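You operate a simulated robot arm through the tools that you are given. There is no shell and no other tool.

You are at the controls of a simulated robot arm. One attempt, no reset.

JOB
Load the clamped heel and teal rag in the blue tray; close the ink tin.
Fine: free the clamp lever before you lift the grey heel; with heel and rag in it, push the tray up to the glue pot.

Only the result counts: the job must be done as asked and must still hold three seconds after the hand-in. Knocking over, shifting, dropping, spilling or breaking anything else fails it.

ROBOT AND FRAMES
A 6-joint arm with a three-finger gripper, fixed in place. Base frame: the origin is at the foot of the arm, x ahead of it, y to its left, z up; the work surface is at about z = 800. Lengths are in mm, angles in degrees, forces in N, time in s.
Its first joint turns from -166.0 to 166.0 degrees. Payload 4.89 kg.
Tool frame: the origin (TCP) lies between the finger pads and is the grasp point; the fingertips stand 30 mm ahead of it; z points along the fingers, y is the line along which they close. The gripper opens to 164 mm. The gripper's body begins 125 mm behind the TCP.
Orientation is told as [roll, pitch, yaw] about the base's x, y, z axes, in that order, counted from this pose: with the fingers straight down and closing along the base's y, the tool's x points along the base's -x, its y along +y and its z along -z.

CONTROLS
- The arm moves only by the tool drive_tool. Its argument "steps" is a list of rows, each a list of 3 entries, a list of its own where there are three numbers: the turn, a rotation vector about the tool's x, y, z in degrees, then the shift along the tool's x, y, z in mm, then the finger opening in mm, from 0 to 164. In form: [[[rx, ry, rz], [dx, dy, dz], jaw], ...]. A call has 1 to 20 rows; each row shifts and turns the commanded pose from where the row before left it, along the tool's axes as they then stand. Each row takes 0.2 s and may step no farther than 50 mm and 8.6 degrees from the row before; otherwise, or with a gripper value out of range, the whole call is refused. A pose out of reach is approached as far as the arm can. The call stops where the force on the tool passes 90 N (or 10 N more than at its start, if that is more) or the arm is blocked; 0.2 s more then pass. Each finger travels about 108 mm/s and halts on what it meets, pressing with about 33 N; the grip force reading is that of the motor and also rises with nothing between the fingers. The clock runs only during rows and for 0.2 s after the last one: add rows that do not move to give the fingers time. It gives the time, the measured TCP pose, the force on the tool (base axes), the opening and the grip force at its end, in the units of the frame above (readings bear some noise), with the torque about the TCP (base axes, N m) and any sound that the robot's microphone picked up.
- Cameras (640 x 400 px; columns grow to the right, rows downward): "scene" is fixed at [223.1, -649.9, 1557.7]; the picture's right is [-0.50, -0.87, 0.00], its down [-0.83, 0.48, -0.28] and it looks along [0.24, -0.14, -0.96] (base axes); focal length 350 px, centre (320, 200). "wrist" rides on the gripper at [76, -2, -152] in the tool frame; the picture's right is [0.02, 1.00, 0.00], its down [-0.88, 0.02, -0.47] and it looks along [-0.47, 0.01, 0.88] (tool axes); focal length 247 px, centre (320, 200). There is no depth. A picture from a camera that has moved, and an enlarged one, comes with that camera's place and axes in the base frame and with its lens. The place of the scene camera against the robot may be out by one fixed shift of up to 12 mm in any direction.
- camera(camera): a new picture of that camera. It takes no simulated time.
- raise_lower(by): slides the trunk up (or, below 0, down) by that many mm; the arm rides with it, the base frame stays. It gives what a move gives, with no picture.
- zoom(camera, box): a new picture of the part [left, top, right, bottom] of that camera's present view, enlarged. It takes no simulated time.
- sign_off(): hands the job in; it is judged then, once.

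Nothing tells you positions but the pictures and the camera data. Unless the task says otherwise, let go and move clear before handing in.

The tools are called after "Emit:" by a JSON object that holds its "api" and its "payload". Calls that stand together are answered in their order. drive_tool: Moves the arm, as the interface text tells. Its arguments: {"type":"object","properties":{"steps":{"type":"array","items":{"type":"array"}}},"required":["steps"]} The other tools are called the same way: raise_lower (by) slides the trunk up or down; camera (camera) takes a picture; zoom (camera, box) takes an enlarged picture of a part of a camera's view; sign_off () hands the job in.

At the start:

```text
time: 0.0
tcp_pos: [197.6, -575.9, 1090.1]
orientation: [-0.1, 0.0, 0.1]
ft_force: [-0.2, -0.1, 0.0]
wrist_torque: [-0.01, -0.03, 0.05]
width: 164.0
grasp_force: 0.0
trunk travel left (down, up): [-175.0, 215.0]
```

scene: 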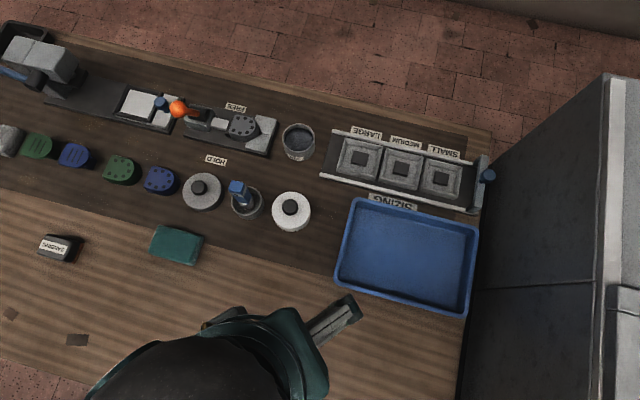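
wrist: 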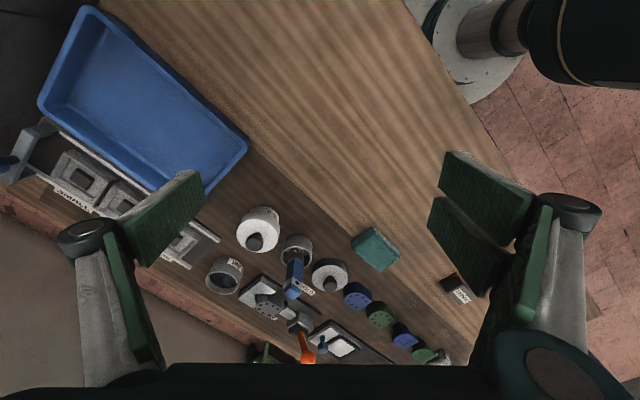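

I see a bench with a blue tray, a teal rag, a clamp fixture with an orange-knobbed lever, several pots and lids. I'll take enlarged views first to identify the heel, the clamp, the ink tin and the glue pot.

Emit:
{"api": "zoom", "payload": {"camera": "scene", "box": [160, 80, 340, 192]}}

Emit:
{"api": "zoom", "payload": {"camera": "scene", "box": [0, 10, 200, 135]}}

Emit:
{"api": "zoom", "payload": {"camera": "scene", "box": [160, 150, 340, 262]}}

Emit:
{"api": "zoom", "payload": {"camera": "scene", "box": [310, 110, 510, 235]}}

Emit:
{"api": "zoom", "payload": {"camera": "scene", "box": [0, 110, 200, 275]}}

Emit:
{"api": "zoom", "payload": {"camera": "wrist", "box": [180, 190, 480, 370]}}

```text
3.56 times, centred on (250, 136) of scene
camera zoom: at [223.1, -649.9, 1557.7], right [-0.5, -0.87, 0.0], down [-0.83, 0.48, -0.28], along [0.24, -0.14, -0.96], focal length 1245 px, centre (569, 428)
```

zoom: 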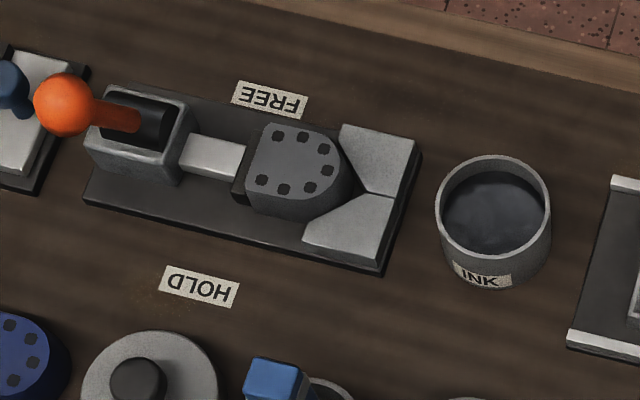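

```text
3.20 times, centred on (100, 72) of scene
camera zoom: at [223.1, -649.9, 1557.7], right [-0.5, -0.87, 0.0], down [-0.83, 0.48, -0.28], along [0.24, -0.14, -0.96], focal length 1120 px, centre (1024, 608)
```

zoom: 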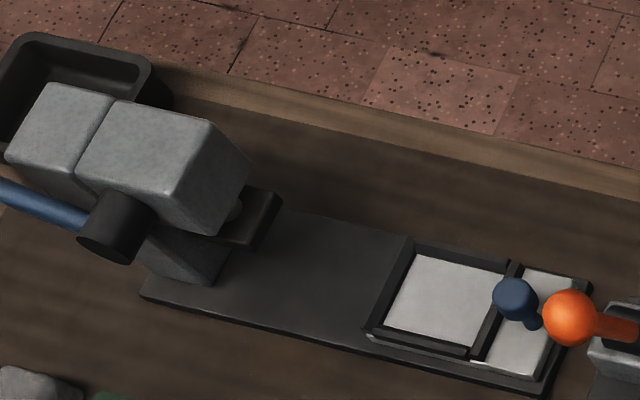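

```text
3.56 times, centred on (250, 206) of scene
camera zoom: at [223.1, -649.9, 1557.7], right [-0.5, -0.87, 0.0], down [-0.83, 0.48, -0.28], along [0.24, -0.14, -0.96], focal length 1245 px, centre (569, 179)
```

zoom: 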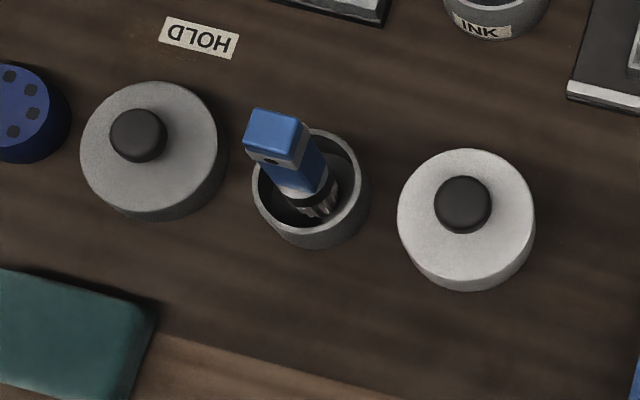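

```text
3.20 times, centred on (410, 172) of scene
camera zoom: at [223.1, -649.9, 1557.7], right [-0.5, -0.87, 0.0], down [-0.83, 0.48, -0.28], along [0.24, -0.14, -0.96], focal length 1120 px, centre (32, 288)
```

zoom: 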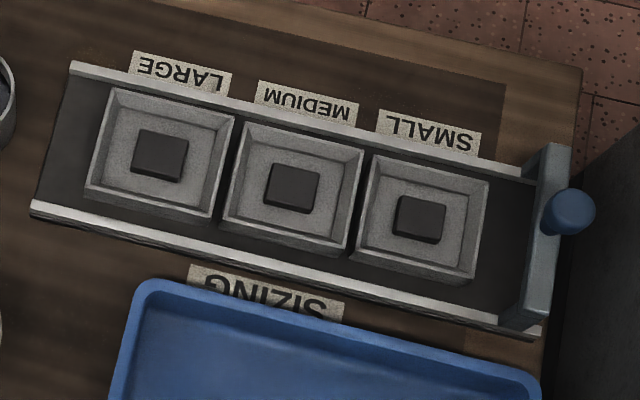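

```text
2.42 times, centred on (100, 192) of scene
camera zoom: at [223.1, -649.9, 1557.7], right [-0.5, -0.87, 0.0], down [-0.83, 0.48, -0.28], along [0.24, -0.14, -0.96], focal length 849 px, centre (853, 218)
```

zoom: 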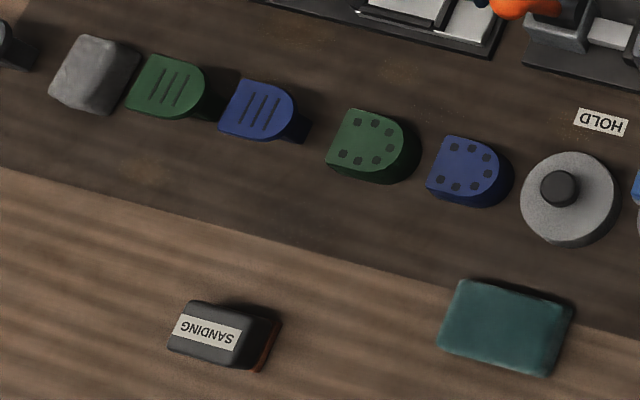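

```text
2.13 times, centred on (330, 280) of wrist
camera zoom: at [122.2, -576.4, 1242.9], right [-0.02, 1.0, 0.0], down [0.88, 0.02, 0.47], along [0.47, 0.01, -0.88], focal length 527 px, centre (299, 29)
```

zoom: 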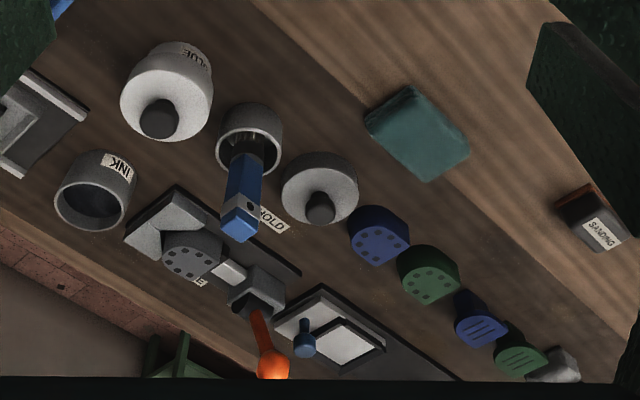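

The grey heel sits in the V-block clamp with the orange-ball lever near (705,-600). The open INK tin is around (542,-778), its loose grey lid near (559,-542), and the white lidded pot marked GLUE is near (406,-688). The rag is near (476,-445) and the tray centre near (211,-862). Next I'll bring the wrist camera closer to check the clamp lever.

Emit:
{"api": "drive_tool", "payload": {"steps": [[[0, 0, 0], [-46.3, -8.2, 5], 164], [[0, 0, 0], [-46.3, -8.2, 5], 164], [[0, 0, 0], [-46.3, -8.2, 5], 164], [[0, 0, 0], [-46.3, -8.2, 5], 164], [[0, 0, 0], [-46.3, -8.2, 5], 164], [[0, 0, 0], [-46.3, -8.2, 5], 164], [[0, 0, 0], [-46.3, -8.2, 5], 164], [[0, 0, 0], [0, 0, 0], 164]]}}

Emit:
{"api": "camera", "payload": {"camera": "wrist"}}

Emit:
{"api": "camera", "payload": {"camera": "scene"}}

```text
time: 1.8
tcp_pos: [523.4, -634.5, 1053.8]
orientation: [0.0, 0.0, 0.0]
ft_force: [0.0, -0.4, -0.4]
wrist_torque: [0.09, 0.07, -0.01]
width: 163.7
grasp_force: 0.1
trunk travel left (down, up): [-175.0, 215.0]
```

```text
taken
camera wrist: at [447.3, -635.1, 1206.1], right [-0.02, 1.0, 0.0], down [0.88, 0.02, 0.47], along [0.47, 0.01, -0.88], focal length 247 px, centre (320, 200)
```

wrist: 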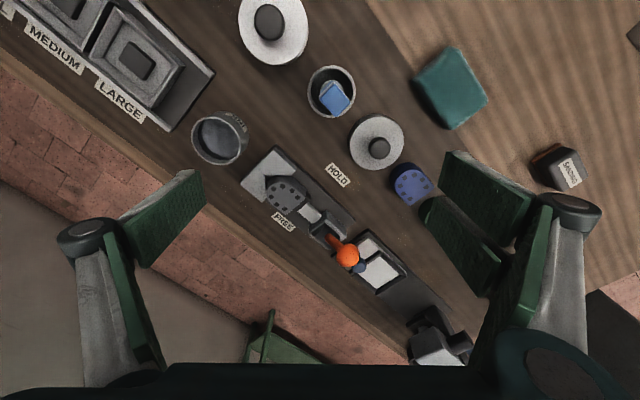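

```text
taken
```

scene: 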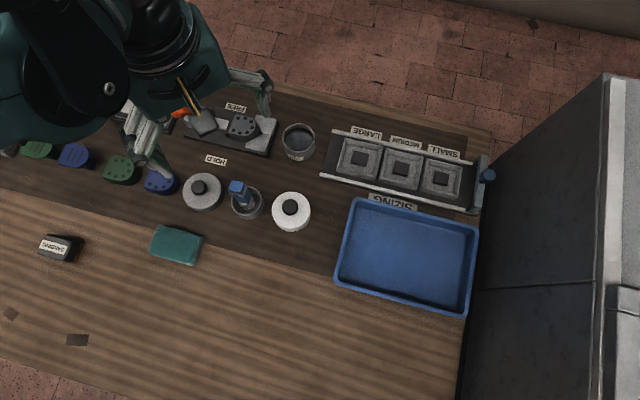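

Emit:
{"api": "zoom", "payload": {"camera": "wrist", "box": [220, 120, 420, 245]}}

Emit:
{"api": "zoom", "payload": {"camera": "wrist", "box": [260, 180, 420, 300]}}

Emit:
{"api": "zoom", "payload": {"camera": "wrist", "box": [180, 0, 500, 200]}}

```text
3.20 times, centred on (320, 182) of wrist
camera zoom: at [447.3, -635.1, 1206.1], right [-0.02, 1.0, 0.0], down [0.88, 0.02, 0.47], along [0.47, 0.01, -0.88], focal length 790 px, centre (320, 256)
```

zoom: 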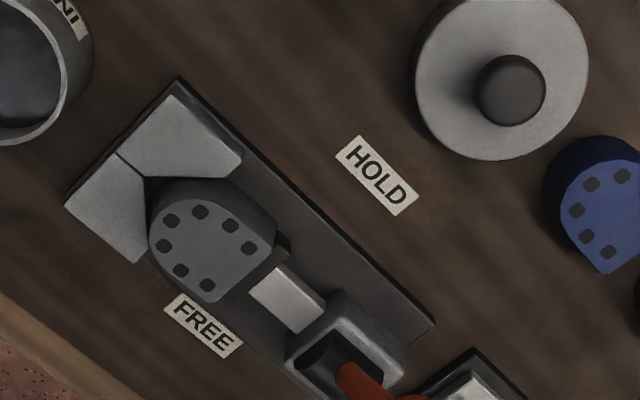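

```text
3.33 times, centred on (340, 240) of wrist
camera zoom: at [447.3, -635.1, 1206.1], right [-0.02, 1.0, 0.0], down [0.88, 0.02, 0.47], along [0.47, 0.01, -0.88], focal length 823 px, centre (253, 67)
```

zoom: 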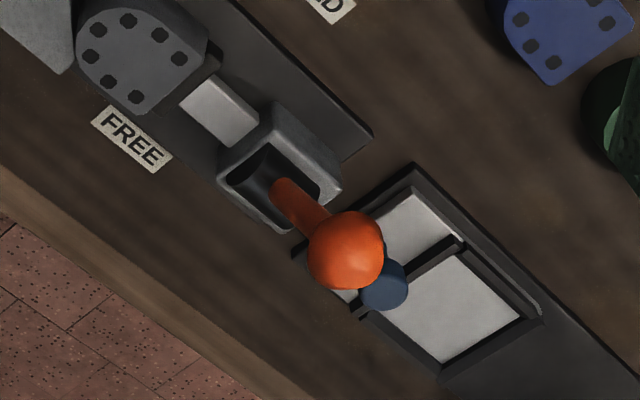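

```text
2.00 times, centred on (340, 100) of wrist
camera zoom: at [447.3, -635.1, 1206.1], right [-0.02, 1.0, 0.0], down [0.88, 0.02, 0.47], along [0.47, 0.01, -0.88], focal length 494 px, centre (280, 400)
```

zoom: 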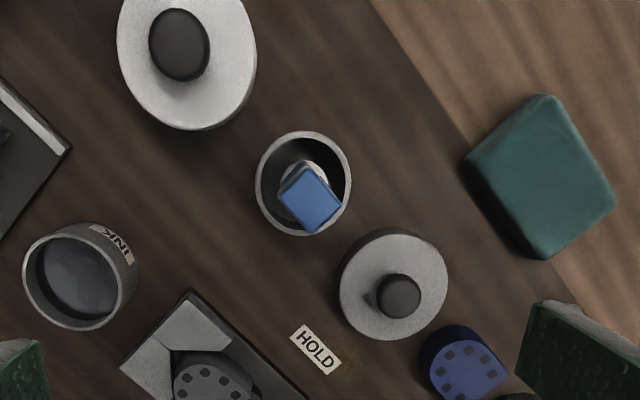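

The lever seems to lean toward the HOLD side, with its ball near (697,-588,915). I'll turn the gripper 45° to line up with the bench and look at the clamp from closer.

Emit:
{"api": "drive_tool", "payload": {"steps": [[[0, 0, -7.5], [0, 0, 0], 164], [[0, 0, -7.5], [0, 0, 0], 164], [[0, 0, -7.5], [0, 0, 0], 164], [[0, 0, -7.5], [0, 0, 0], 164], [[0, 0, -7.5], [0, 0, 0], 164], [[0, 0, -7.5], [0, 0, 0], 164], [[0, 0, 0], [-28.7, -22.5, 10], 164], [[0, 0, 0], [-28.7, -22.5, 10], 164], [[0, 0, 0], [-28.7, -22.5, 10], 164], [[0, 0, 0], [-28.7, -22.5, 10], 164], [[0, 0, 0], [0, 0, 0], 164]]}}

Emit:
{"api": "camera", "payload": {"camera": "wrist"}}

Emit:
{"api": "camera", "payload": {"camera": "scene"}}

```text
time: 4.2
tcp_pos: [668.0, -613.2, 1014.2]
orientation: [0.1, 0.1, 44.9]
ft_force: [-0.2, -0.3, 0.5]
wrist_torque: [0.05, 0.12, 0.01]
width: 163.9
grasp_force: 0.1
trunk travel left (down, up): [-175.0, 215.0]
```

```text
taken
camera wrist: at [615.5, -669.9, 1167.7], right [-0.72, 0.69, 0.0], down [0.61, 0.64, 0.47], along [0.33, 0.34, -0.88], focal length 247 px, centre (320, 200)
```

wrist: 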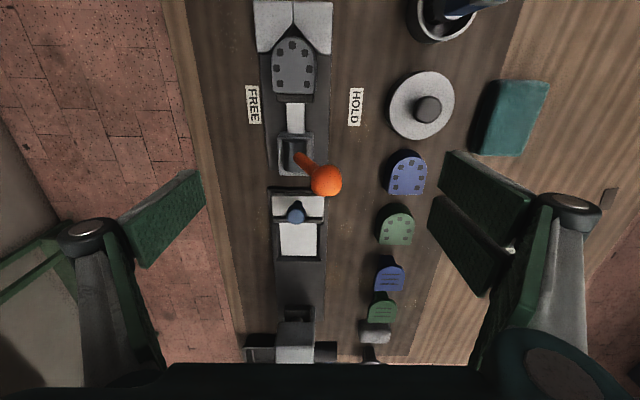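

```text
taken
```

scene: 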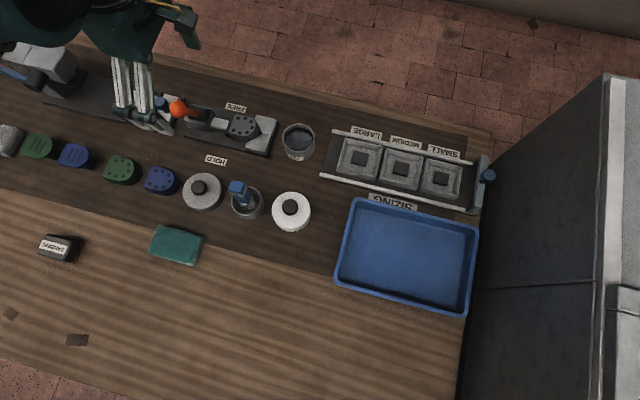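

Emit:
{"api": "zoom", "payload": {"camera": "wrist", "box": [230, 80, 390, 220]}}

Emit:
{"api": "zoom", "payload": {"camera": "wrist", "box": [230, 0, 390, 100]}}

```text
2.86 times, centred on (310, 150) of wrist
camera zoom: at [615.5, -669.9, 1167.7], right [-0.72, 0.69, 0.0], down [0.61, 0.64, 0.47], along [0.33, 0.34, -0.88], focal length 706 px, centre (349, 343)
```

zoom: 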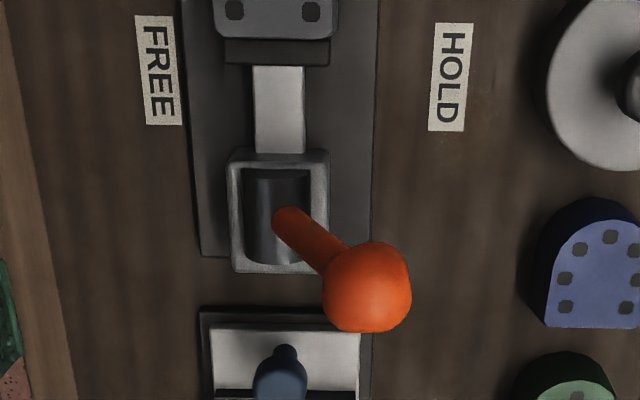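

```text
4.00 times, centred on (310, 50) of wrist
camera zoom: at [615.5, -669.9, 1167.7], right [-0.72, 0.69, 0.0], down [0.61, 0.64, 0.47], along [0.33, 0.34, -0.88], focal length 988 px, centre (360, 800)
```

zoom: 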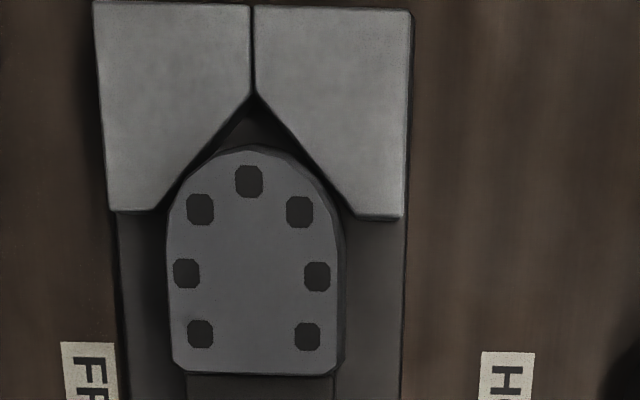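

The close view confirms it: the lever turns about the clamp's long axis, leaning now toward HOLD, and must swing to the FREE side. I'll close the gripper and bring the fingertips down beside the ball on the HOLD side.

Emit:
{"api": "drive_tool", "payload": {"steps": [[[0, 0, 0], [-18.1, 24.5, 0], 120], [[0, 0, 0], [-18.1, 24.5, 0], 80], [[0, 0, 0], [0, 0, 0], 40], [[0, 0, 0], [0, 0, 0], 0], [[0, 0, 0], [0, 0, 30], 0], [[0, 0, 0], [0, 0, 30], 0], [[0, 0, 0], [0, 0, 20], 0], [[0, 0, 0], [0, 0, 0], 0]]}}

Emit:
{"api": "camera", "payload": {"camera": "wrist"}}

Emit:
{"api": "camera", "payload": {"camera": "scene"}}

```text
time: 6.0
tcp_pos: [658.0, -554.0, 934.5]
orientation: [0.0, 0.1, 45.0]
ft_force: [0.0, -0.1, 0.0]
wrist_torque: [0.03, 0.01, 0.01]
width: 0.0
grasp_force: 33.5
trunk travel left (down, up): [-175.0, 215.0]
```

```text
taken
camera wrist: at [605.7, -610.0, 1087.4], right [-0.72, 0.69, 0.0], down [0.61, 0.64, 0.47], along [0.33, 0.34, -0.88], focal length 247 px, centre (320, 200)
```

wrist: 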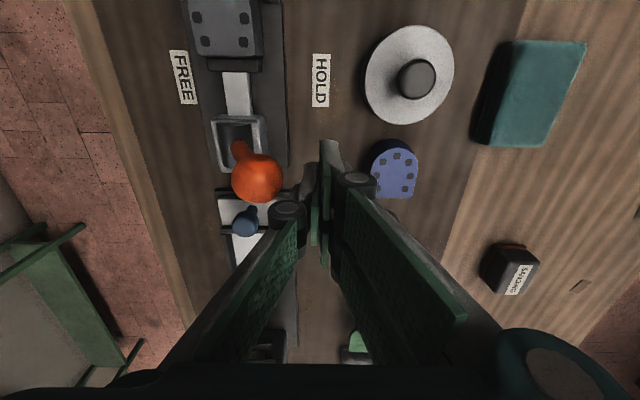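

```text
taken
```

scene: 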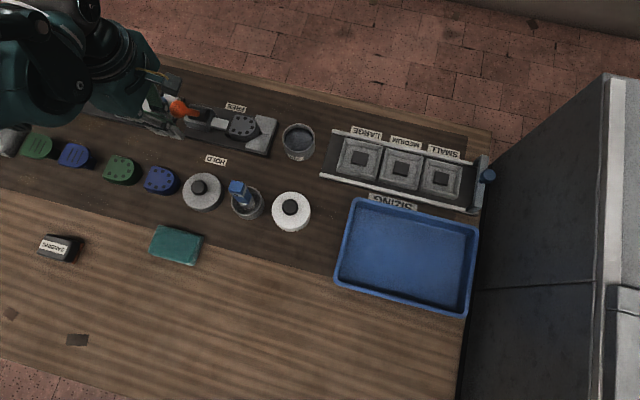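

The ball now triangulates to about (683,-591,930), slightly to one side of the fingers. I'll centre on it, then push gently toward FREE in small steps.

Emit:
{"api": "drive_tool", "payload": {"steps": [[[0, 0, 0], [8, 0, 4], 0], [[0, 0, 0], [0, -10, 0], 0], [[0, 0, 0], [0, -8, 0], 0], [[0, 0, 0], [0, -6, 0], 0], [[0, 0, 0], [0, -6, 0], 0], [[0, 0, 0], [0, -6, 0], 0], [[0, 0, 0], [0, -6, 0], 0]]}}

Emit:
{"api": "camera", "payload": {"camera": "wrist"}}

```text
time: 7.6
tcp_pos: [681.4, -590.5, 931.0]
orientation: [0.1, 0.0, 45.0]
ft_force: [0.4, -0.3, -1.4]
wrist_torque: [-0.02, 0.01, -0.01]
width: 0.0
grasp_force: 32.4
trunk travel left (down, up): [-175.0, 215.0]
```

```text
taken
camera wrist: at [629.7, -645.4, 1084.1], right [-0.72, 0.69, 0.0], down [0.61, 0.64, 0.47], along [0.33, 0.34, -0.88], focal length 247 px, centre (320, 200)
```

wrist: 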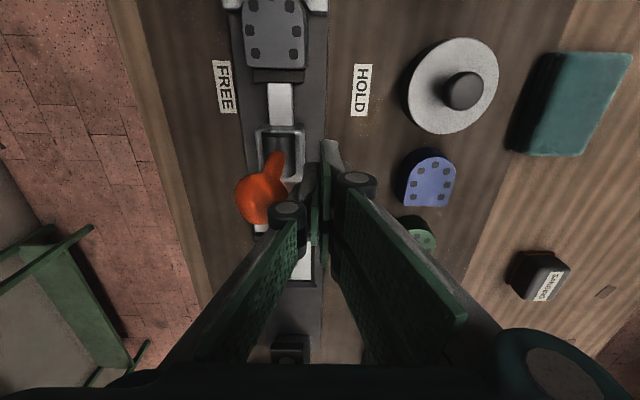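

The lever is moving with almost no force and is now about upright. I'll keep pushing toward FREE.

Emit:
{"api": "drive_tool", "payload": {"steps": [[[0, 0, 0], [0, -6, 0], 0], [[0, 0, 0], [0, -6, 0], 0], [[0, 0, 0], [0, -6, 0], 0], [[0, 0, 0], [0, -6, 0], 0], [[0, 0, 0], [0, 0, 0], 0]]}}

Emit:
{"api": "camera", "payload": {"camera": "wrist"}}

```text
time: 8.8
tcp_pos: [699.1, -607.6, 929.8]
orientation: [-0.1, 0.0, 45.0]
ft_force: [-0.1, -0.6, 0.2]
wrist_torque: [0.03, -0.01, 0.0]
width: 0.0
grasp_force: 33.0
trunk travel left (down, up): [-175.0, 215.0]
```

```text
taken
camera wrist: at [646.6, -662.3, 1083.9], right [-0.72, 0.69, 0.0], down [0.61, 0.64, 0.47], along [0.33, 0.34, -0.88], focal length 247 px, centre (320, 200)
```

wrist: 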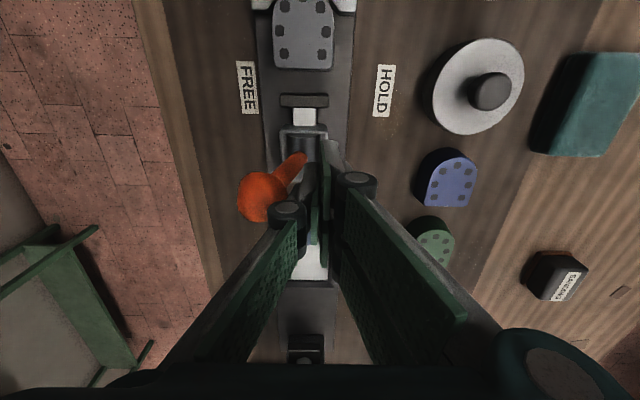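

The clamp pad has already drawn back from the heel. I'll keep going until the lever reaches its stop.

Emit:
{"api": "drive_tool", "payload": {"steps": [[[0, 0, 0], [0, -5, 1], 0], [[0, 0, 0], [0, -5, 1], 0], [[0, 0, 0], [0, -5, 1], 0], [[0, 0, 0], [0, -5, 1], 0], [[0, 0, 0], [0, 0, 0], 0]]}}

Emit:
{"api": "camera", "payload": {"camera": "wrist"}}

```text
time: 10.0
tcp_pos: [713.0, -619.9, 925.9]
orientation: [-0.1, -0.1, 45.0]
ft_force: [-2.1, 2.4, 0.8]
wrist_torque: [-0.01, -0.01, 0.0]
width: 0.0
grasp_force: 32.8
trunk travel left (down, up): [-175.0, 215.0]
```

```text
taken
camera wrist: at [660.5, -676.1, 1079.8], right [-0.72, 0.69, 0.0], down [0.61, 0.64, 0.47], along [0.33, 0.34, -0.88], focal length 247 px, centre (320, 200)
```

wrist: 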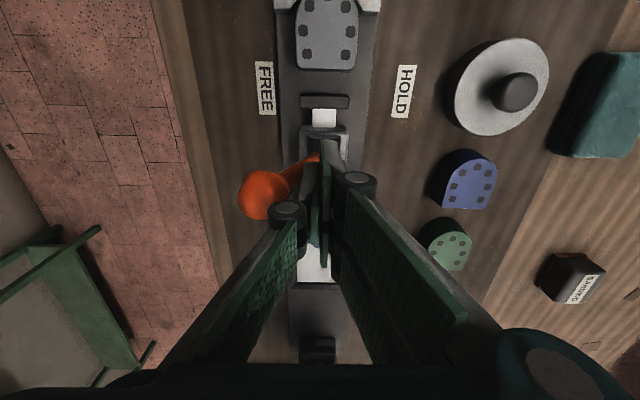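

Emit:
{"api": "drive_tool", "payload": {"steps": [[[0, 0, 0], [0, -4, 0], 0], [[0, 0, 0], [0, -4, 0], 0], [[0, 0, 0], [0, -4, 0], 0], [[0, 0, 0], [0, 0, 0], 0]]}}

Emit:
{"api": "camera", "payload": {"camera": "wrist"}}

Emit:
{"api": "camera", "payload": {"camera": "scene"}}

```text
time: 10.7
tcp_pos: [713.1, -621.8, 927.8]
orientation: [0.7, 0.0, 45.0]
ft_force: [-24.3, 23.0, 8.0]
wrist_torque: [-0.28, -0.27, -0.02]
width: 0.0
grasp_force: 32.9
trunk travel left (down, up): [-175.0, 215.0]
stopped in row 3: the force on the tool passed its limit at 100 N (the readings are from after the stop); the commanded pose is now the measured one
```

```text
taken
camera wrist: at [662.2, -677.7, 1080.5], right [-0.72, 0.69, 0.01], down [0.61, 0.63, 0.47], along [0.32, 0.35, -0.88], focal length 247 px, centre (320, 200)
```

wrist: 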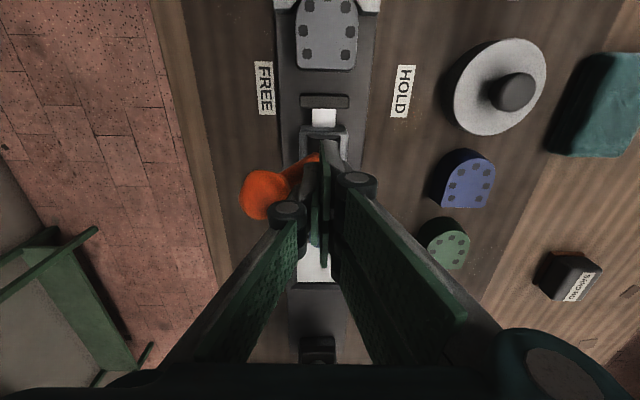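

```text
taken
```

scene: 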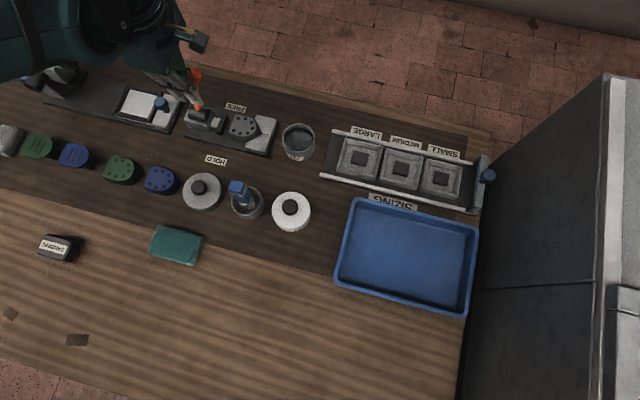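

The lever has reached its stop on the FREE side. I'll back off, rise and check that it stays there.

Emit:
{"api": "drive_tool", "payload": {"steps": [[[0, 0, 0], [0, 20, 0], 0], [[0, 0, 0], [0, 25, -10], 0], [[0, 0, 0], [0, 10, -40], 0], [[0, 0, 0], [0, 0, -45], 40], [[0, 0, 0], [30, 0, -20], 80], [[0, 0, 0], [40, 0, 0], 120], [[0, 0, 0], [0, 0, 0], 120]]}}

Emit:
{"api": "camera", "payload": {"camera": "wrist"}}

Emit:
{"api": "zoom", "payload": {"camera": "scene", "box": [160, 80, 340, 192]}}

```text
time: 12.3
tcp_pos: [626.9, -635.5, 1041.4]
orientation: [0.5, 0.0, 45.0]
ft_force: [-0.3, 0.6, 0.9]
wrist_torque: [0.0, -0.03, -0.02]
width: 119.8
grasp_force: 0.1
trunk travel left (down, up): [-175.0, 215.0]
```

```text
taken
camera wrist: at [575.5, -691.2, 1194.3], right [-0.72, 0.69, 0.01], down [0.61, 0.63, 0.47], along [0.32, 0.35, -0.88], focal length 247 px, centre (320, 200)
```

wrist: 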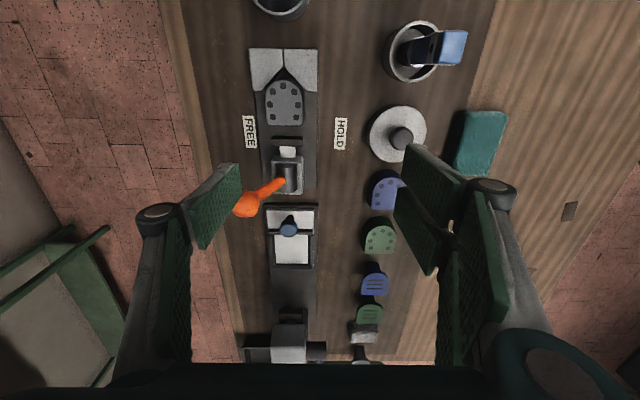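

```text
3.56 times, centred on (250, 136) of scene
camera zoom: at [223.1, -649.9, 1557.7], right [-0.5, -0.87, 0.0], down [-0.83, 0.48, -0.28], along [0.24, -0.14, -0.96], focal length 1245 px, centre (569, 428)
```

zoom: 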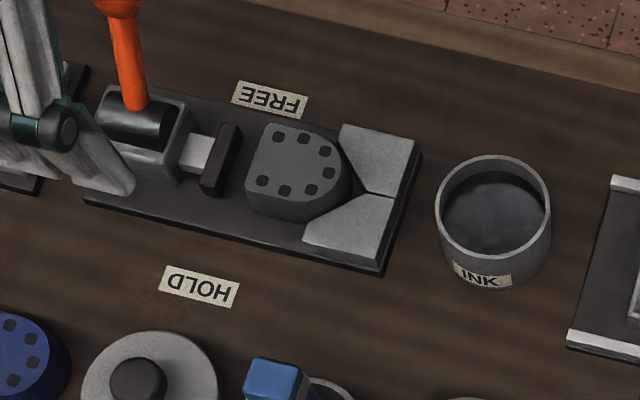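

The lever holds at FREE and the clamp pad stands clear of the heel. Next I'll measure the heel's height and position for the grasp.

Emit:
{"api": "zoom", "payload": {"camera": "wrist", "box": [236, 40, 332, 200]}}

Emit:
{"api": "zoom", "payload": {"camera": "scene", "box": [200, 95, 290, 165]}}

```text
2.50 times, centred on (284, 120) of wrist
camera zoom: at [575.5, -691.2, 1194.3], right [-0.72, 0.69, 0.01], down [0.61, 0.63, 0.47], along [0.32, 0.35, -0.88], focal length 617 px, centre (410, 400)
```

zoom: 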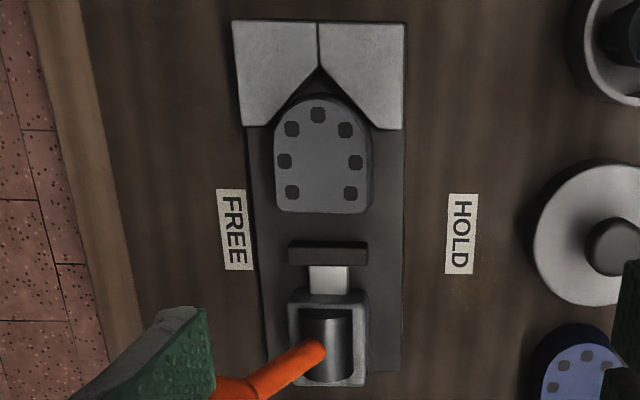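

```text
5.71 times, centred on (245, 130) of scene
camera zoom: at [223.1, -649.9, 1557.7], right [-0.5, -0.87, 0.0], down [-0.83, 0.48, -0.28], along [0.24, -0.14, -0.96], focal length 2000 px, centre (749, 600)
```

zoom: 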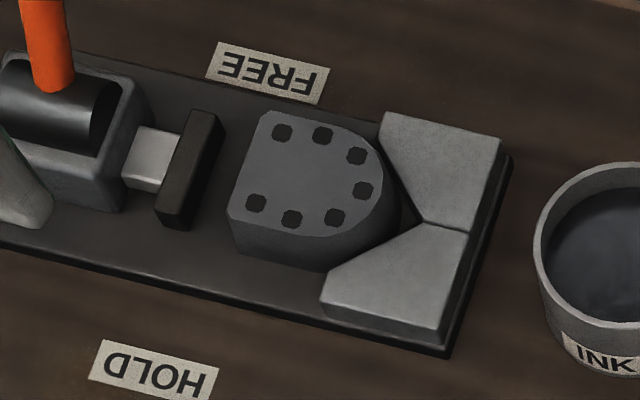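

The heel top is about z≈836, spanning p1 -68 to -9 along the bench. I'll hover above its free straight sides with the fingers across it and check alignment.

Emit:
{"api": "drive_tool", "payload": {"steps": [[[0.35, 0.35, 0], [0, 0, 0], 120], [[0, 0, 0], [12.4, -23.9, 15], 100], [[0, 0, 0], [12.5, -23.9, 15], 84], [[0, 0, 0], [0, 0, 30], 84], [[0, 0, 0], [0, 0, 30], 84], [[0, 0, 0], [0, 0, 0], 84]]}}

Emit:
{"api": "camera", "payload": {"camera": "wrist"}}

Emit:
{"api": "zoom", "payload": {"camera": "scene", "box": [160, 60, 340, 180]}}

```text
time: 13.7
tcp_pos: [643.0, -686.4, 951.5]
orientation: [0.0, 0.5, 45.1]
ft_force: [0.2, -0.2, 0.0]
wrist_torque: [0.01, 0.02, 0.01]
width: 83.9
grasp_force: 0.1
trunk travel left (down, up): [-175.0, 215.0]
```

```text
taken
camera wrist: at [591.3, -741.3, 1104.3], right [-0.72, 0.69, 0.0], down [0.61, 0.64, 0.47], along [0.32, 0.34, -0.88], focal length 247 px, centre (320, 200)
```

wrist: 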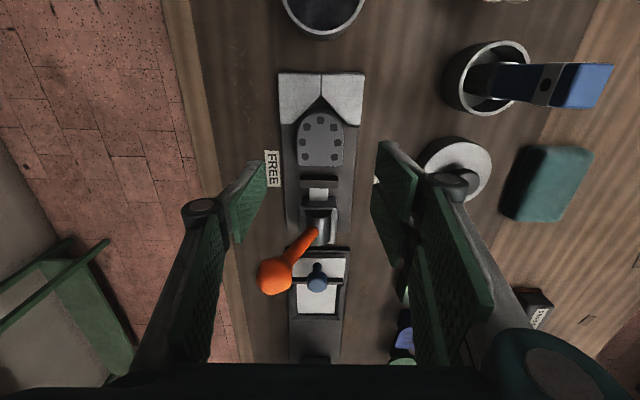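

```text
3.33 times, centred on (250, 120) of scene
camera zoom: at [223.1, -649.9, 1557.7], right [-0.5, -0.87, 0.0], down [-0.83, 0.48, -0.28], along [0.24, -0.14, -0.96], focal length 1167 px, centre (553, 467)
```

zoom: 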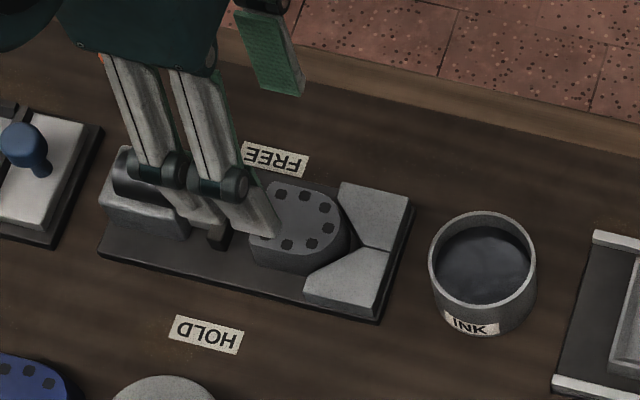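

Alignment looks right. I'll descend with the fingers straddling the heel.

Emit:
{"api": "drive_tool", "payload": {"steps": [[[0.1, -0.4, 0], [0, 0, 25], 76], [[0, 0, 0], [0, 0, 25], 76], [[0, 0, 0], [0, 0, 25], 76], [[0, 0, 0], [0, 0, 15], 76], [[0, 0, 0], [0, 0, 8], 76], [[0, 0, 0], [0, 0, 0], 76]]}}

Emit:
{"api": "camera", "payload": {"camera": "wrist"}}

Emit:
{"api": "zoom", "payload": {"camera": "scene", "box": [180, 80, 300, 170]}}

```text
time: 15.1
tcp_pos: [642.0, -686.5, 853.3]
orientation: [0.0, 0.0, 45.0]
ft_force: [-1.5, 2.0, 9.7]
wrist_torque: [0.14, 0.53, -0.07]
width: 78.1
grasp_force: 2.5
trunk travel left (down, up): [-175.0, 215.0]
```

```text
taken
camera wrist: at [590.8, -741.7, 1006.8], right [-0.72, 0.69, 0.0], down [0.61, 0.64, 0.47], along [0.33, 0.34, -0.88], focal length 247 px, centre (320, 200)
```

wrist: 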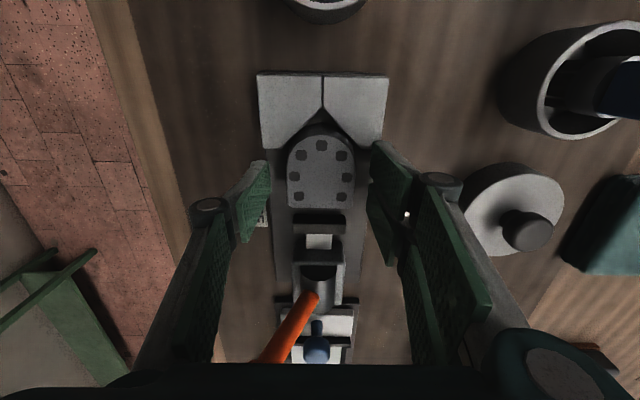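

```text
4.44 times, centred on (240, 125) of scene
camera zoom: at [223.1, -649.9, 1557.7], right [-0.5, -0.87, 0.0], down [-0.83, 0.48, -0.28], along [0.24, -0.14, -0.96], focal length 1556 px, centre (676, 533)
```

zoom: 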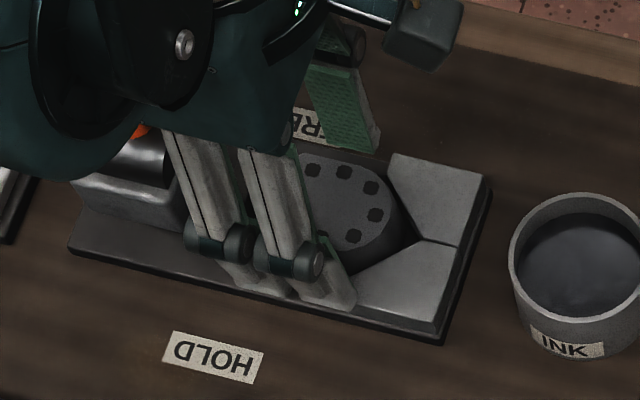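

There is a light contact (about 10 N) on the HOLD-side finger already at fingertip height ≈823, and the jaw was nudged wider. I'll look closely before going further.

Emit:
{"api": "zoom", "payload": {"camera": "wrist", "box": [220, 60, 440, 300]}}

Emit:
{"api": "zoom", "payload": {"camera": "wrist", "box": [340, 110, 440, 220]}}

Emit:
{"api": "zoom", "payload": {"camera": "scene", "box": [210, 100, 280, 160]}}

```text
1.67 times, centred on (330, 180) of wrist
camera zoom: at [590.8, -741.7, 1006.8], right [-0.72, 0.69, 0.0], down [0.61, 0.64, 0.47], along [0.33, 0.34, -0.88], focal length 412 px, centre (303, 233)
```

zoom: 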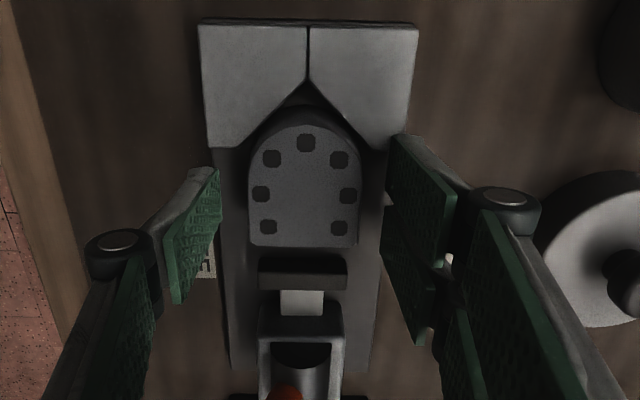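

```text
3.64 times, centred on (390, 165) of wrist
camera zoom: at [590.8, -741.7, 1006.8], right [-0.72, 0.69, 0.0], down [0.61, 0.64, 0.47], along [0.33, 0.34, -0.88], focal length 898 px, centre (66, 327)
```

zoom: 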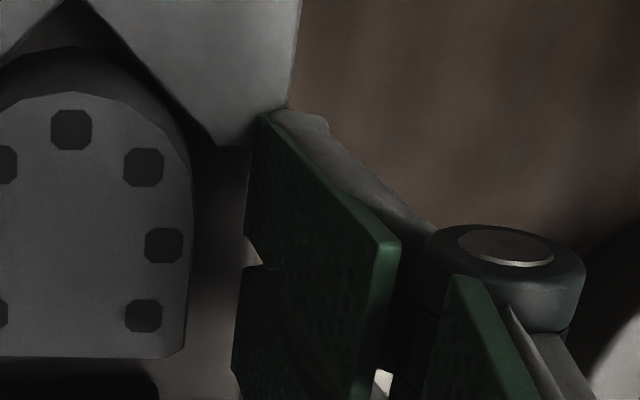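

```text
6.67 times, centred on (245, 130) of scene
camera zoom: at [223.1, -649.9, 1557.7], right [-0.5, -0.87, 0.0], down [-0.83, 0.48, -0.28], along [0.24, -0.14, -0.96], focal length 2334 px, centre (820, 667)
```

zoom: 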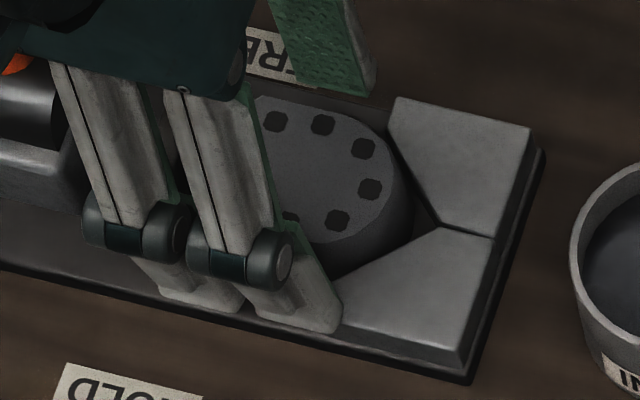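

The "right" side of the hand is a pair of prongs about 37 mm apart, and the front one touched the V-block corner. I'll rise a little, shift 14 mm along the clamp away from the V-block, and come down again.

Emit:
{"api": "drive_tool", "payload": {"steps": [[[0, 0, 0], [0, 0, -20], 76], [[0, 0, 0], [-14, 0, 0], 76], [[0, 0, 0], [0, 0, 14], 76], [[0, 0, 0], [0, 0, 6], 76], [[0, 0, 0], [0, 0, 0], 76]]}}

Emit:
{"api": "zoom", "payload": {"camera": "wrist", "box": [220, 60, 440, 300]}}

Emit:
{"api": "zoom", "payload": {"camera": "scene", "box": [180, 80, 300, 170]}}

```text
time: 16.3
tcp_pos: [654.1, -677.0, 853.0]
orientation: [0.0, 0.0, 45.0]
ft_force: [-0.5, -0.2, -0.2]
wrist_torque: [-0.01, 0.02, 0.06]
width: 76.1
grasp_force: 0.1
trunk travel left (down, up): [-175.0, 215.0]
```

```text
1.67 times, centred on (330, 180) of wrist
camera zoom: at [601.0, -732.2, 1006.4], right [-0.72, 0.69, 0.0], down [0.61, 0.64, 0.47], along [0.33, 0.34, -0.88], focal length 412 px, centre (303, 233)
```

zoom: 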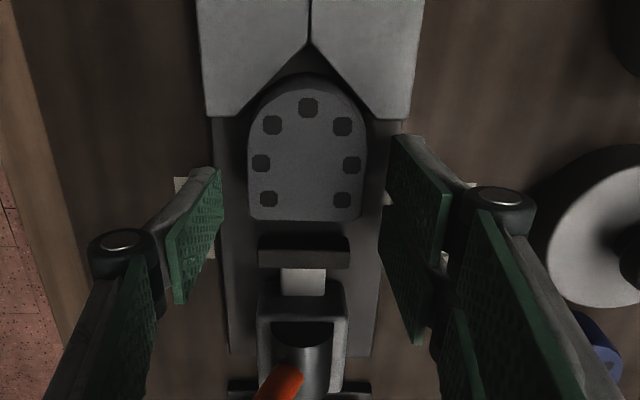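

```text
4.44 times, centred on (240, 125) of scene
camera zoom: at [223.1, -649.9, 1557.7], right [-0.5, -0.87, 0.0], down [-0.83, 0.48, -0.28], along [0.24, -0.14, -0.96], focal length 1556 px, centre (676, 533)
```

zoom: 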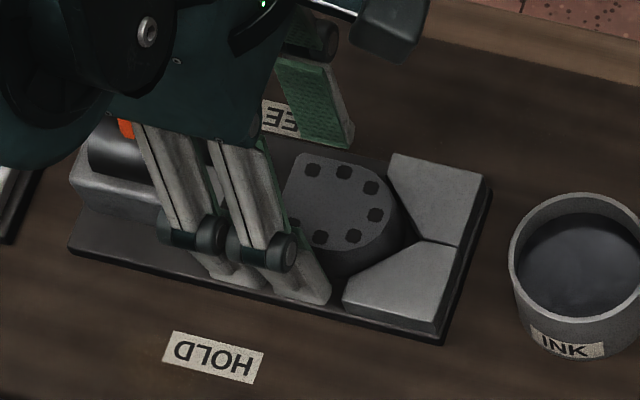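

Clear now. I'll lower slightly more and close on the heel.

Emit:
{"api": "drive_tool", "payload": {"steps": [[[0, 0, 0], [2, 0, 3], 70], [[0, 0, 0], [0, 0, 3], 70], [[0, 0, 0], [0, 0, 0], 60], [[0, 0, 0], [0, 0, 0], 50], [[0, 0, 0], [0, 0, 0], 42], [[0, 0, 0], [0, 0, 0], 40]]}}

Emit:
{"api": "zoom", "payload": {"camera": "wrist", "box": [220, 60, 440, 300]}}

```text
time: 17.7
tcp_pos: [652.0, -678.3, 846.6]
orientation: [0.0, 0.0, 45.0]
ft_force: [-0.5, 0.5, 2.1]
wrist_torque: [0.04, 0.07, 0.0]
width: 52.6
grasp_force: 32.9
trunk travel left (down, up): [-175.0, 215.0]
```

```text
1.67 times, centred on (330, 180) of wrist
camera zoom: at [599.3, -733.7, 1000.1], right [-0.72, 0.69, 0.0], down [0.61, 0.64, 0.47], along [0.33, 0.34, -0.88], focal length 412 px, centre (303, 233)
```

zoom: 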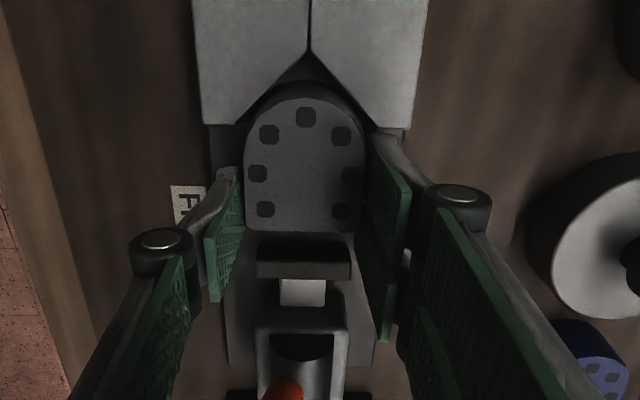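

The jaws stopped at 52.6 mm on the heel. I'll lift straight up slowly and check that it comes along.

Emit:
{"api": "drive_tool", "payload": {"steps": [[[0, 0, 0], [0, 0, -4], 40], [[0, 0, 0], [0, 0, -8], 40], [[0, 0, 0], [0, 0, -15], 40], [[0, 0, 0], [0, 0, -20], 40], [[0, 0, 0], [0, 0, 0], 40]]}}

Emit:
{"api": "zoom", "payload": {"camera": "wrist", "box": [220, 60, 440, 300]}}

Emit:
{"api": "zoom", "payload": {"camera": "scene", "box": [180, 60, 320, 170]}}

```text
time: 18.9
tcp_pos: [652.1, -677.4, 894.8]
orientation: [-0.1, 0.1, 45.0]
ft_force: [-1.1, 0.5, -0.2]
wrist_torque: [-0.02, -0.03, 0.0]
width: 52.3
grasp_force: 33.1
trunk travel left (down, up): [-175.0, 215.0]
```

```text
1.67 times, centred on (330, 180) of wrist
camera zoom: at [599.2, -733.6, 1047.7], right [-0.72, 0.69, 0.0], down [0.61, 0.64, 0.47], along [0.33, 0.34, -0.88], focal length 412 px, centre (303, 233)
```

zoom: 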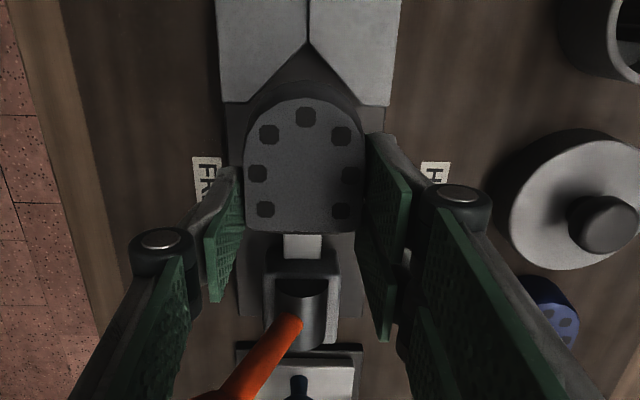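

```text
3.64 times, centred on (250, 115) of scene
camera zoom: at [223.1, -649.9, 1557.7], right [-0.5, -0.87, 0.0], down [-0.83, 0.48, -0.28], along [0.24, -0.14, -0.96], focal length 1273 px, centre (574, 509)
```

zoom: 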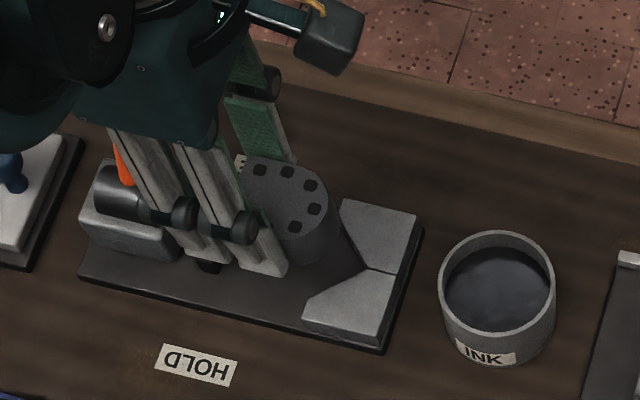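

The heel is held firmly. I'll raise it well clear and carry it over toward the tray, stopping high above it to take pictures before lowering.

Emit:
{"api": "drive_tool", "payload": {"steps": [[[0, 0, 0], [0, 0, -35], 40], [[0, 0, 0], [0, 0, -35], 40], [[0, 0, 0], [0, 0, -35], 40], [[0, 0, 0], [38, 12, 0], 40], [[0, 0, 0], [38, 12, 0], 40], [[0, 0, 0], [38, 12, 0], 40], [[0, 0, 0], [38, 15, 0], 40], [[0, 0, 0], [38, 15, 0], 40], [[0, 0, 0], [38, 15, 0], 40], [[0, 0, 0], [38, 15, 0], 40], [[0, 0, 0], [38, 15, 0], 40], [[0, 0, 0], [38, 15, 0], 40], [[0, 0, 0], [0, 0, 0], 40]]}}

Emit:
{"api": "camera", "payload": {"camera": "wrist"}}

Emit:
{"api": "camera", "payload": {"camera": "scene"}}

```text
time: 21.7
tcp_pos: [319.6, -830.6, 999.2]
orientation: [0.0, 0.0, 45.0]
ft_force: [-0.2, 0.0, -0.2]
wrist_torque: [0.03, -0.06, 0.01]
width: 52.4
grasp_force: 33.5
trunk travel left (down, up): [-175.0, 215.0]
```

```text
taken
camera wrist: at [266.8, -886.7, 1152.0], right [-0.72, 0.69, 0.0], down [0.61, 0.64, 0.47], along [0.33, 0.34, -0.88], focal length 247 px, centre (320, 200)
```

wrist: 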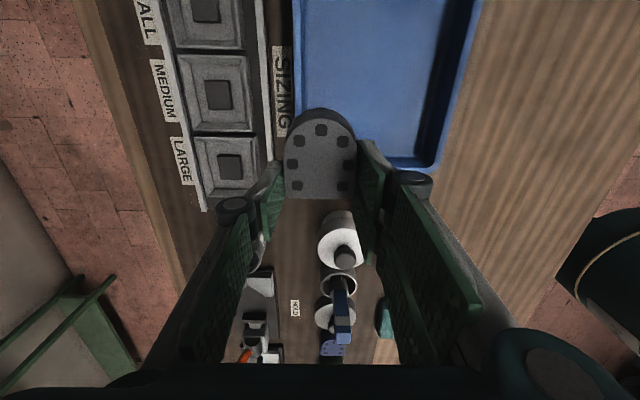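

```text
taken
```

scene: 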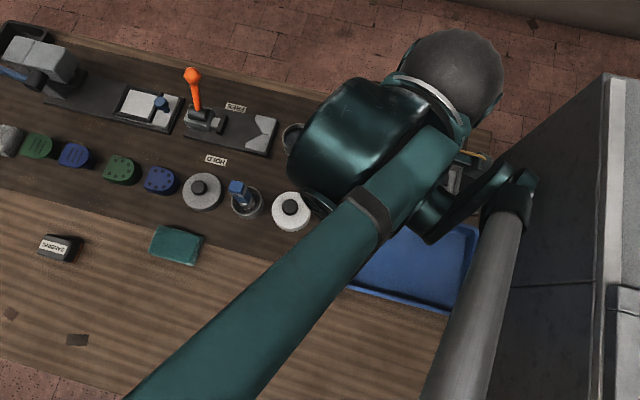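

The tray is confirmed at p1 -583..-322, p2 665..842, and the heel is still in hand. I'll go on to the middle of the tray at height.

Emit:
{"api": "drive_tool", "payload": {"steps": [[[0, 0, 0], [37.9, 18.4, 0], 40], [[0, 0, 0], [37.9, 18.4, 0], 40], [[0, 0, 0], [37.9, 18.4, 0], 40], [[0, 0, 0], [0, 0, 0], 40]]}}

Emit:
{"api": "camera", "payload": {"camera": "wrist"}}

Emit:
{"api": "camera", "payload": {"camera": "scene"}}

```text
time: 22.7
tcp_pos: [200.6, -873.7, 998.8]
orientation: [0.0, 0.0, 45.0]
ft_force: [-0.9, -1.5, -1.4]
wrist_torque: [0.02, -0.05, -0.02]
width: 52.4
grasp_force: 32.8
trunk travel left (down, up): [-175.0, 215.0]
```

```text
taken
camera wrist: at [147.7, -928.7, 1151.8], right [-0.72, 0.69, 0.0], down [0.61, 0.64, 0.47], along [0.33, 0.34, -0.88], focal length 247 px, centre (320, 200)
```

wrist: 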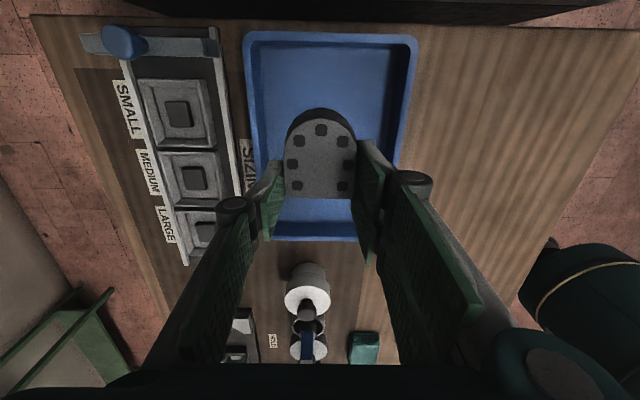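

```text
taken
```

scene: 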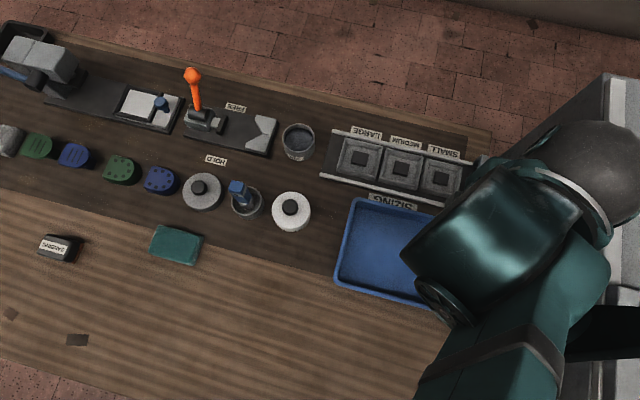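

The heel hangs over the tray's middle with room on all sides. I'll lower it in stages, feeling for the tray floor.

Emit:
{"api": "drive_tool", "payload": {"steps": [[[0, 0, 0], [0, 0, 35], 40], [[0, 0, 0], [0, 0, 35], 40], [[0, 0, 0], [0, 0, 35], 40], [[0, 0, 0], [0, 0, 25], 40], [[0, 0, 0], [0, 0, 10], 40], [[0, 0, 0], [0, 0, 4], 40], [[0, 0, 0], [0, 0, 0], 40]]}}

Emit:
{"api": "camera", "payload": {"camera": "wrist"}}

```text
time: 24.3
tcp_pos: [200.4, -872.8, 854.6]
orientation: [-0.1, 0.1, 45.1]
ft_force: [0.2, -0.2, -0.7]
wrist_torque: [0.04, -0.02, 0.01]
width: 52.4
grasp_force: 32.0
trunk travel left (down, up): [-175.0, 215.0]
```

```text
taken
camera wrist: at [149.3, -928.0, 1007.6], right [-0.72, 0.69, 0.0], down [0.61, 0.64, 0.47], along [0.33, 0.34, -0.88], focal length 247 px, centre (320, 200)
```

wrist: 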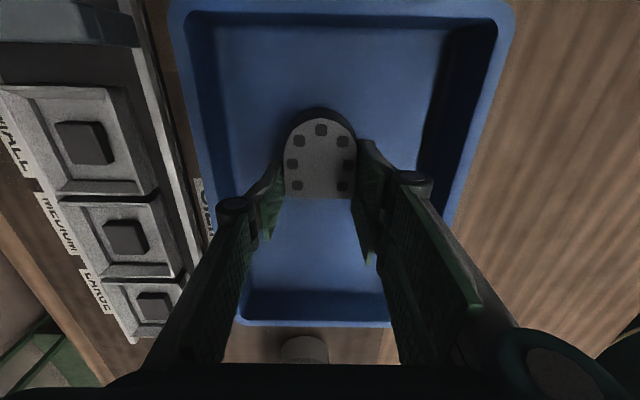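

Emit:
{"api": "drive_tool", "payload": {"steps": [[[0, 0, 0], [0, 0, 3], 40], [[0, 0, 0], [0, 0, 3], 40], [[0, 0, 0], [0, 0, 2], 40], [[0, 0, 0], [0, 0, 2], 40], [[0, 0, 0], [0, 0, 0], 40]]}}

```text
time: 25.5
tcp_pos: [202.2, -872.0, 844.8]
orientation: [0.0, 0.0, 45.0]
ft_force: [0.2, -1.1, -0.4]
wrist_torque: [0.01, -0.02, 0.0]
width: 52.1
grasp_force: 33.5
trunk travel left (down, up): [-175.0, 215.0]
```

Emit:
{"api": "drive_tool", "payload": {"steps": [[[0, 0, 0], [0, 0, 2], 40], [[0, 0, 0], [0, 0, 2], 40], [[0, 0, 0], [0, 0, 0], 40]]}}

```text
time: 26.3
tcp_pos: [201.4, -871.7, 842.3]
orientation: [0.0, 0.0, 45.0]
ft_force: [0.6, -1.9, 17.0]
wrist_torque: [-0.22, 0.21, 0.08]
width: 52.3
grasp_force: 32.7
trunk travel left (down, up): [-175.0, 215.0]
```

The heel is on the tray floor (17 N contact). I'll ease off, open and rise straight out.

Emit:
{"api": "drive_tool", "payload": {"steps": [[[0, 0, 0], [0, 0, -1.5], 40], [[0, 0, 0], [0, 0, 0], 56], [[0, 0, 0], [0, 0, 0], 72], [[0, 0, 0], [0, 0, 0], 76], [[0, 0, 0], [0, 0, -20], 76], [[0, 0, 0], [0, 0, -40], 76], [[0, 0, 0], [0, 0, -45], 76], [[0, 0, 0], [0, 0, -45], 76], [[0, 0, 0], [0, 0, 0], 76]]}}

Emit:
{"api": "camera", "payload": {"camera": "wrist"}}

```text
time: 28.3
tcp_pos: [201.5, -871.7, 993.1]
orientation: [0.1, 0.0, 45.0]
ft_force: [-0.3, 0.3, 0.3]
wrist_torque: [-0.07, -0.02, 0.01]
width: 75.5
grasp_force: 0.1
trunk travel left (down, up): [-175.0, 215.0]
```

```text
taken
camera wrist: at [149.9, -927.1, 1146.8], right [-0.72, 0.69, 0.0], down [0.61, 0.64, 0.47], along [0.33, 0.34, -0.88], focal length 247 px, centre (320, 200)
```

wrist: 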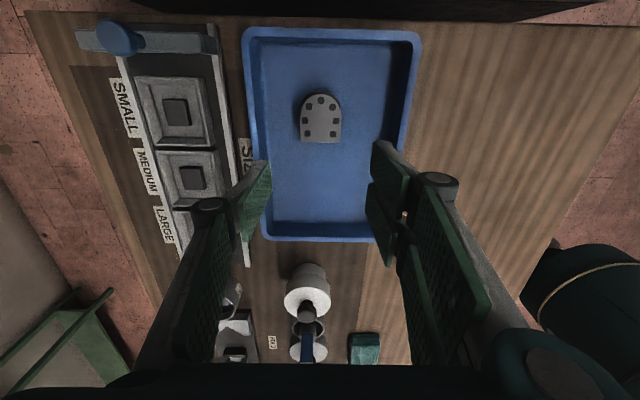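

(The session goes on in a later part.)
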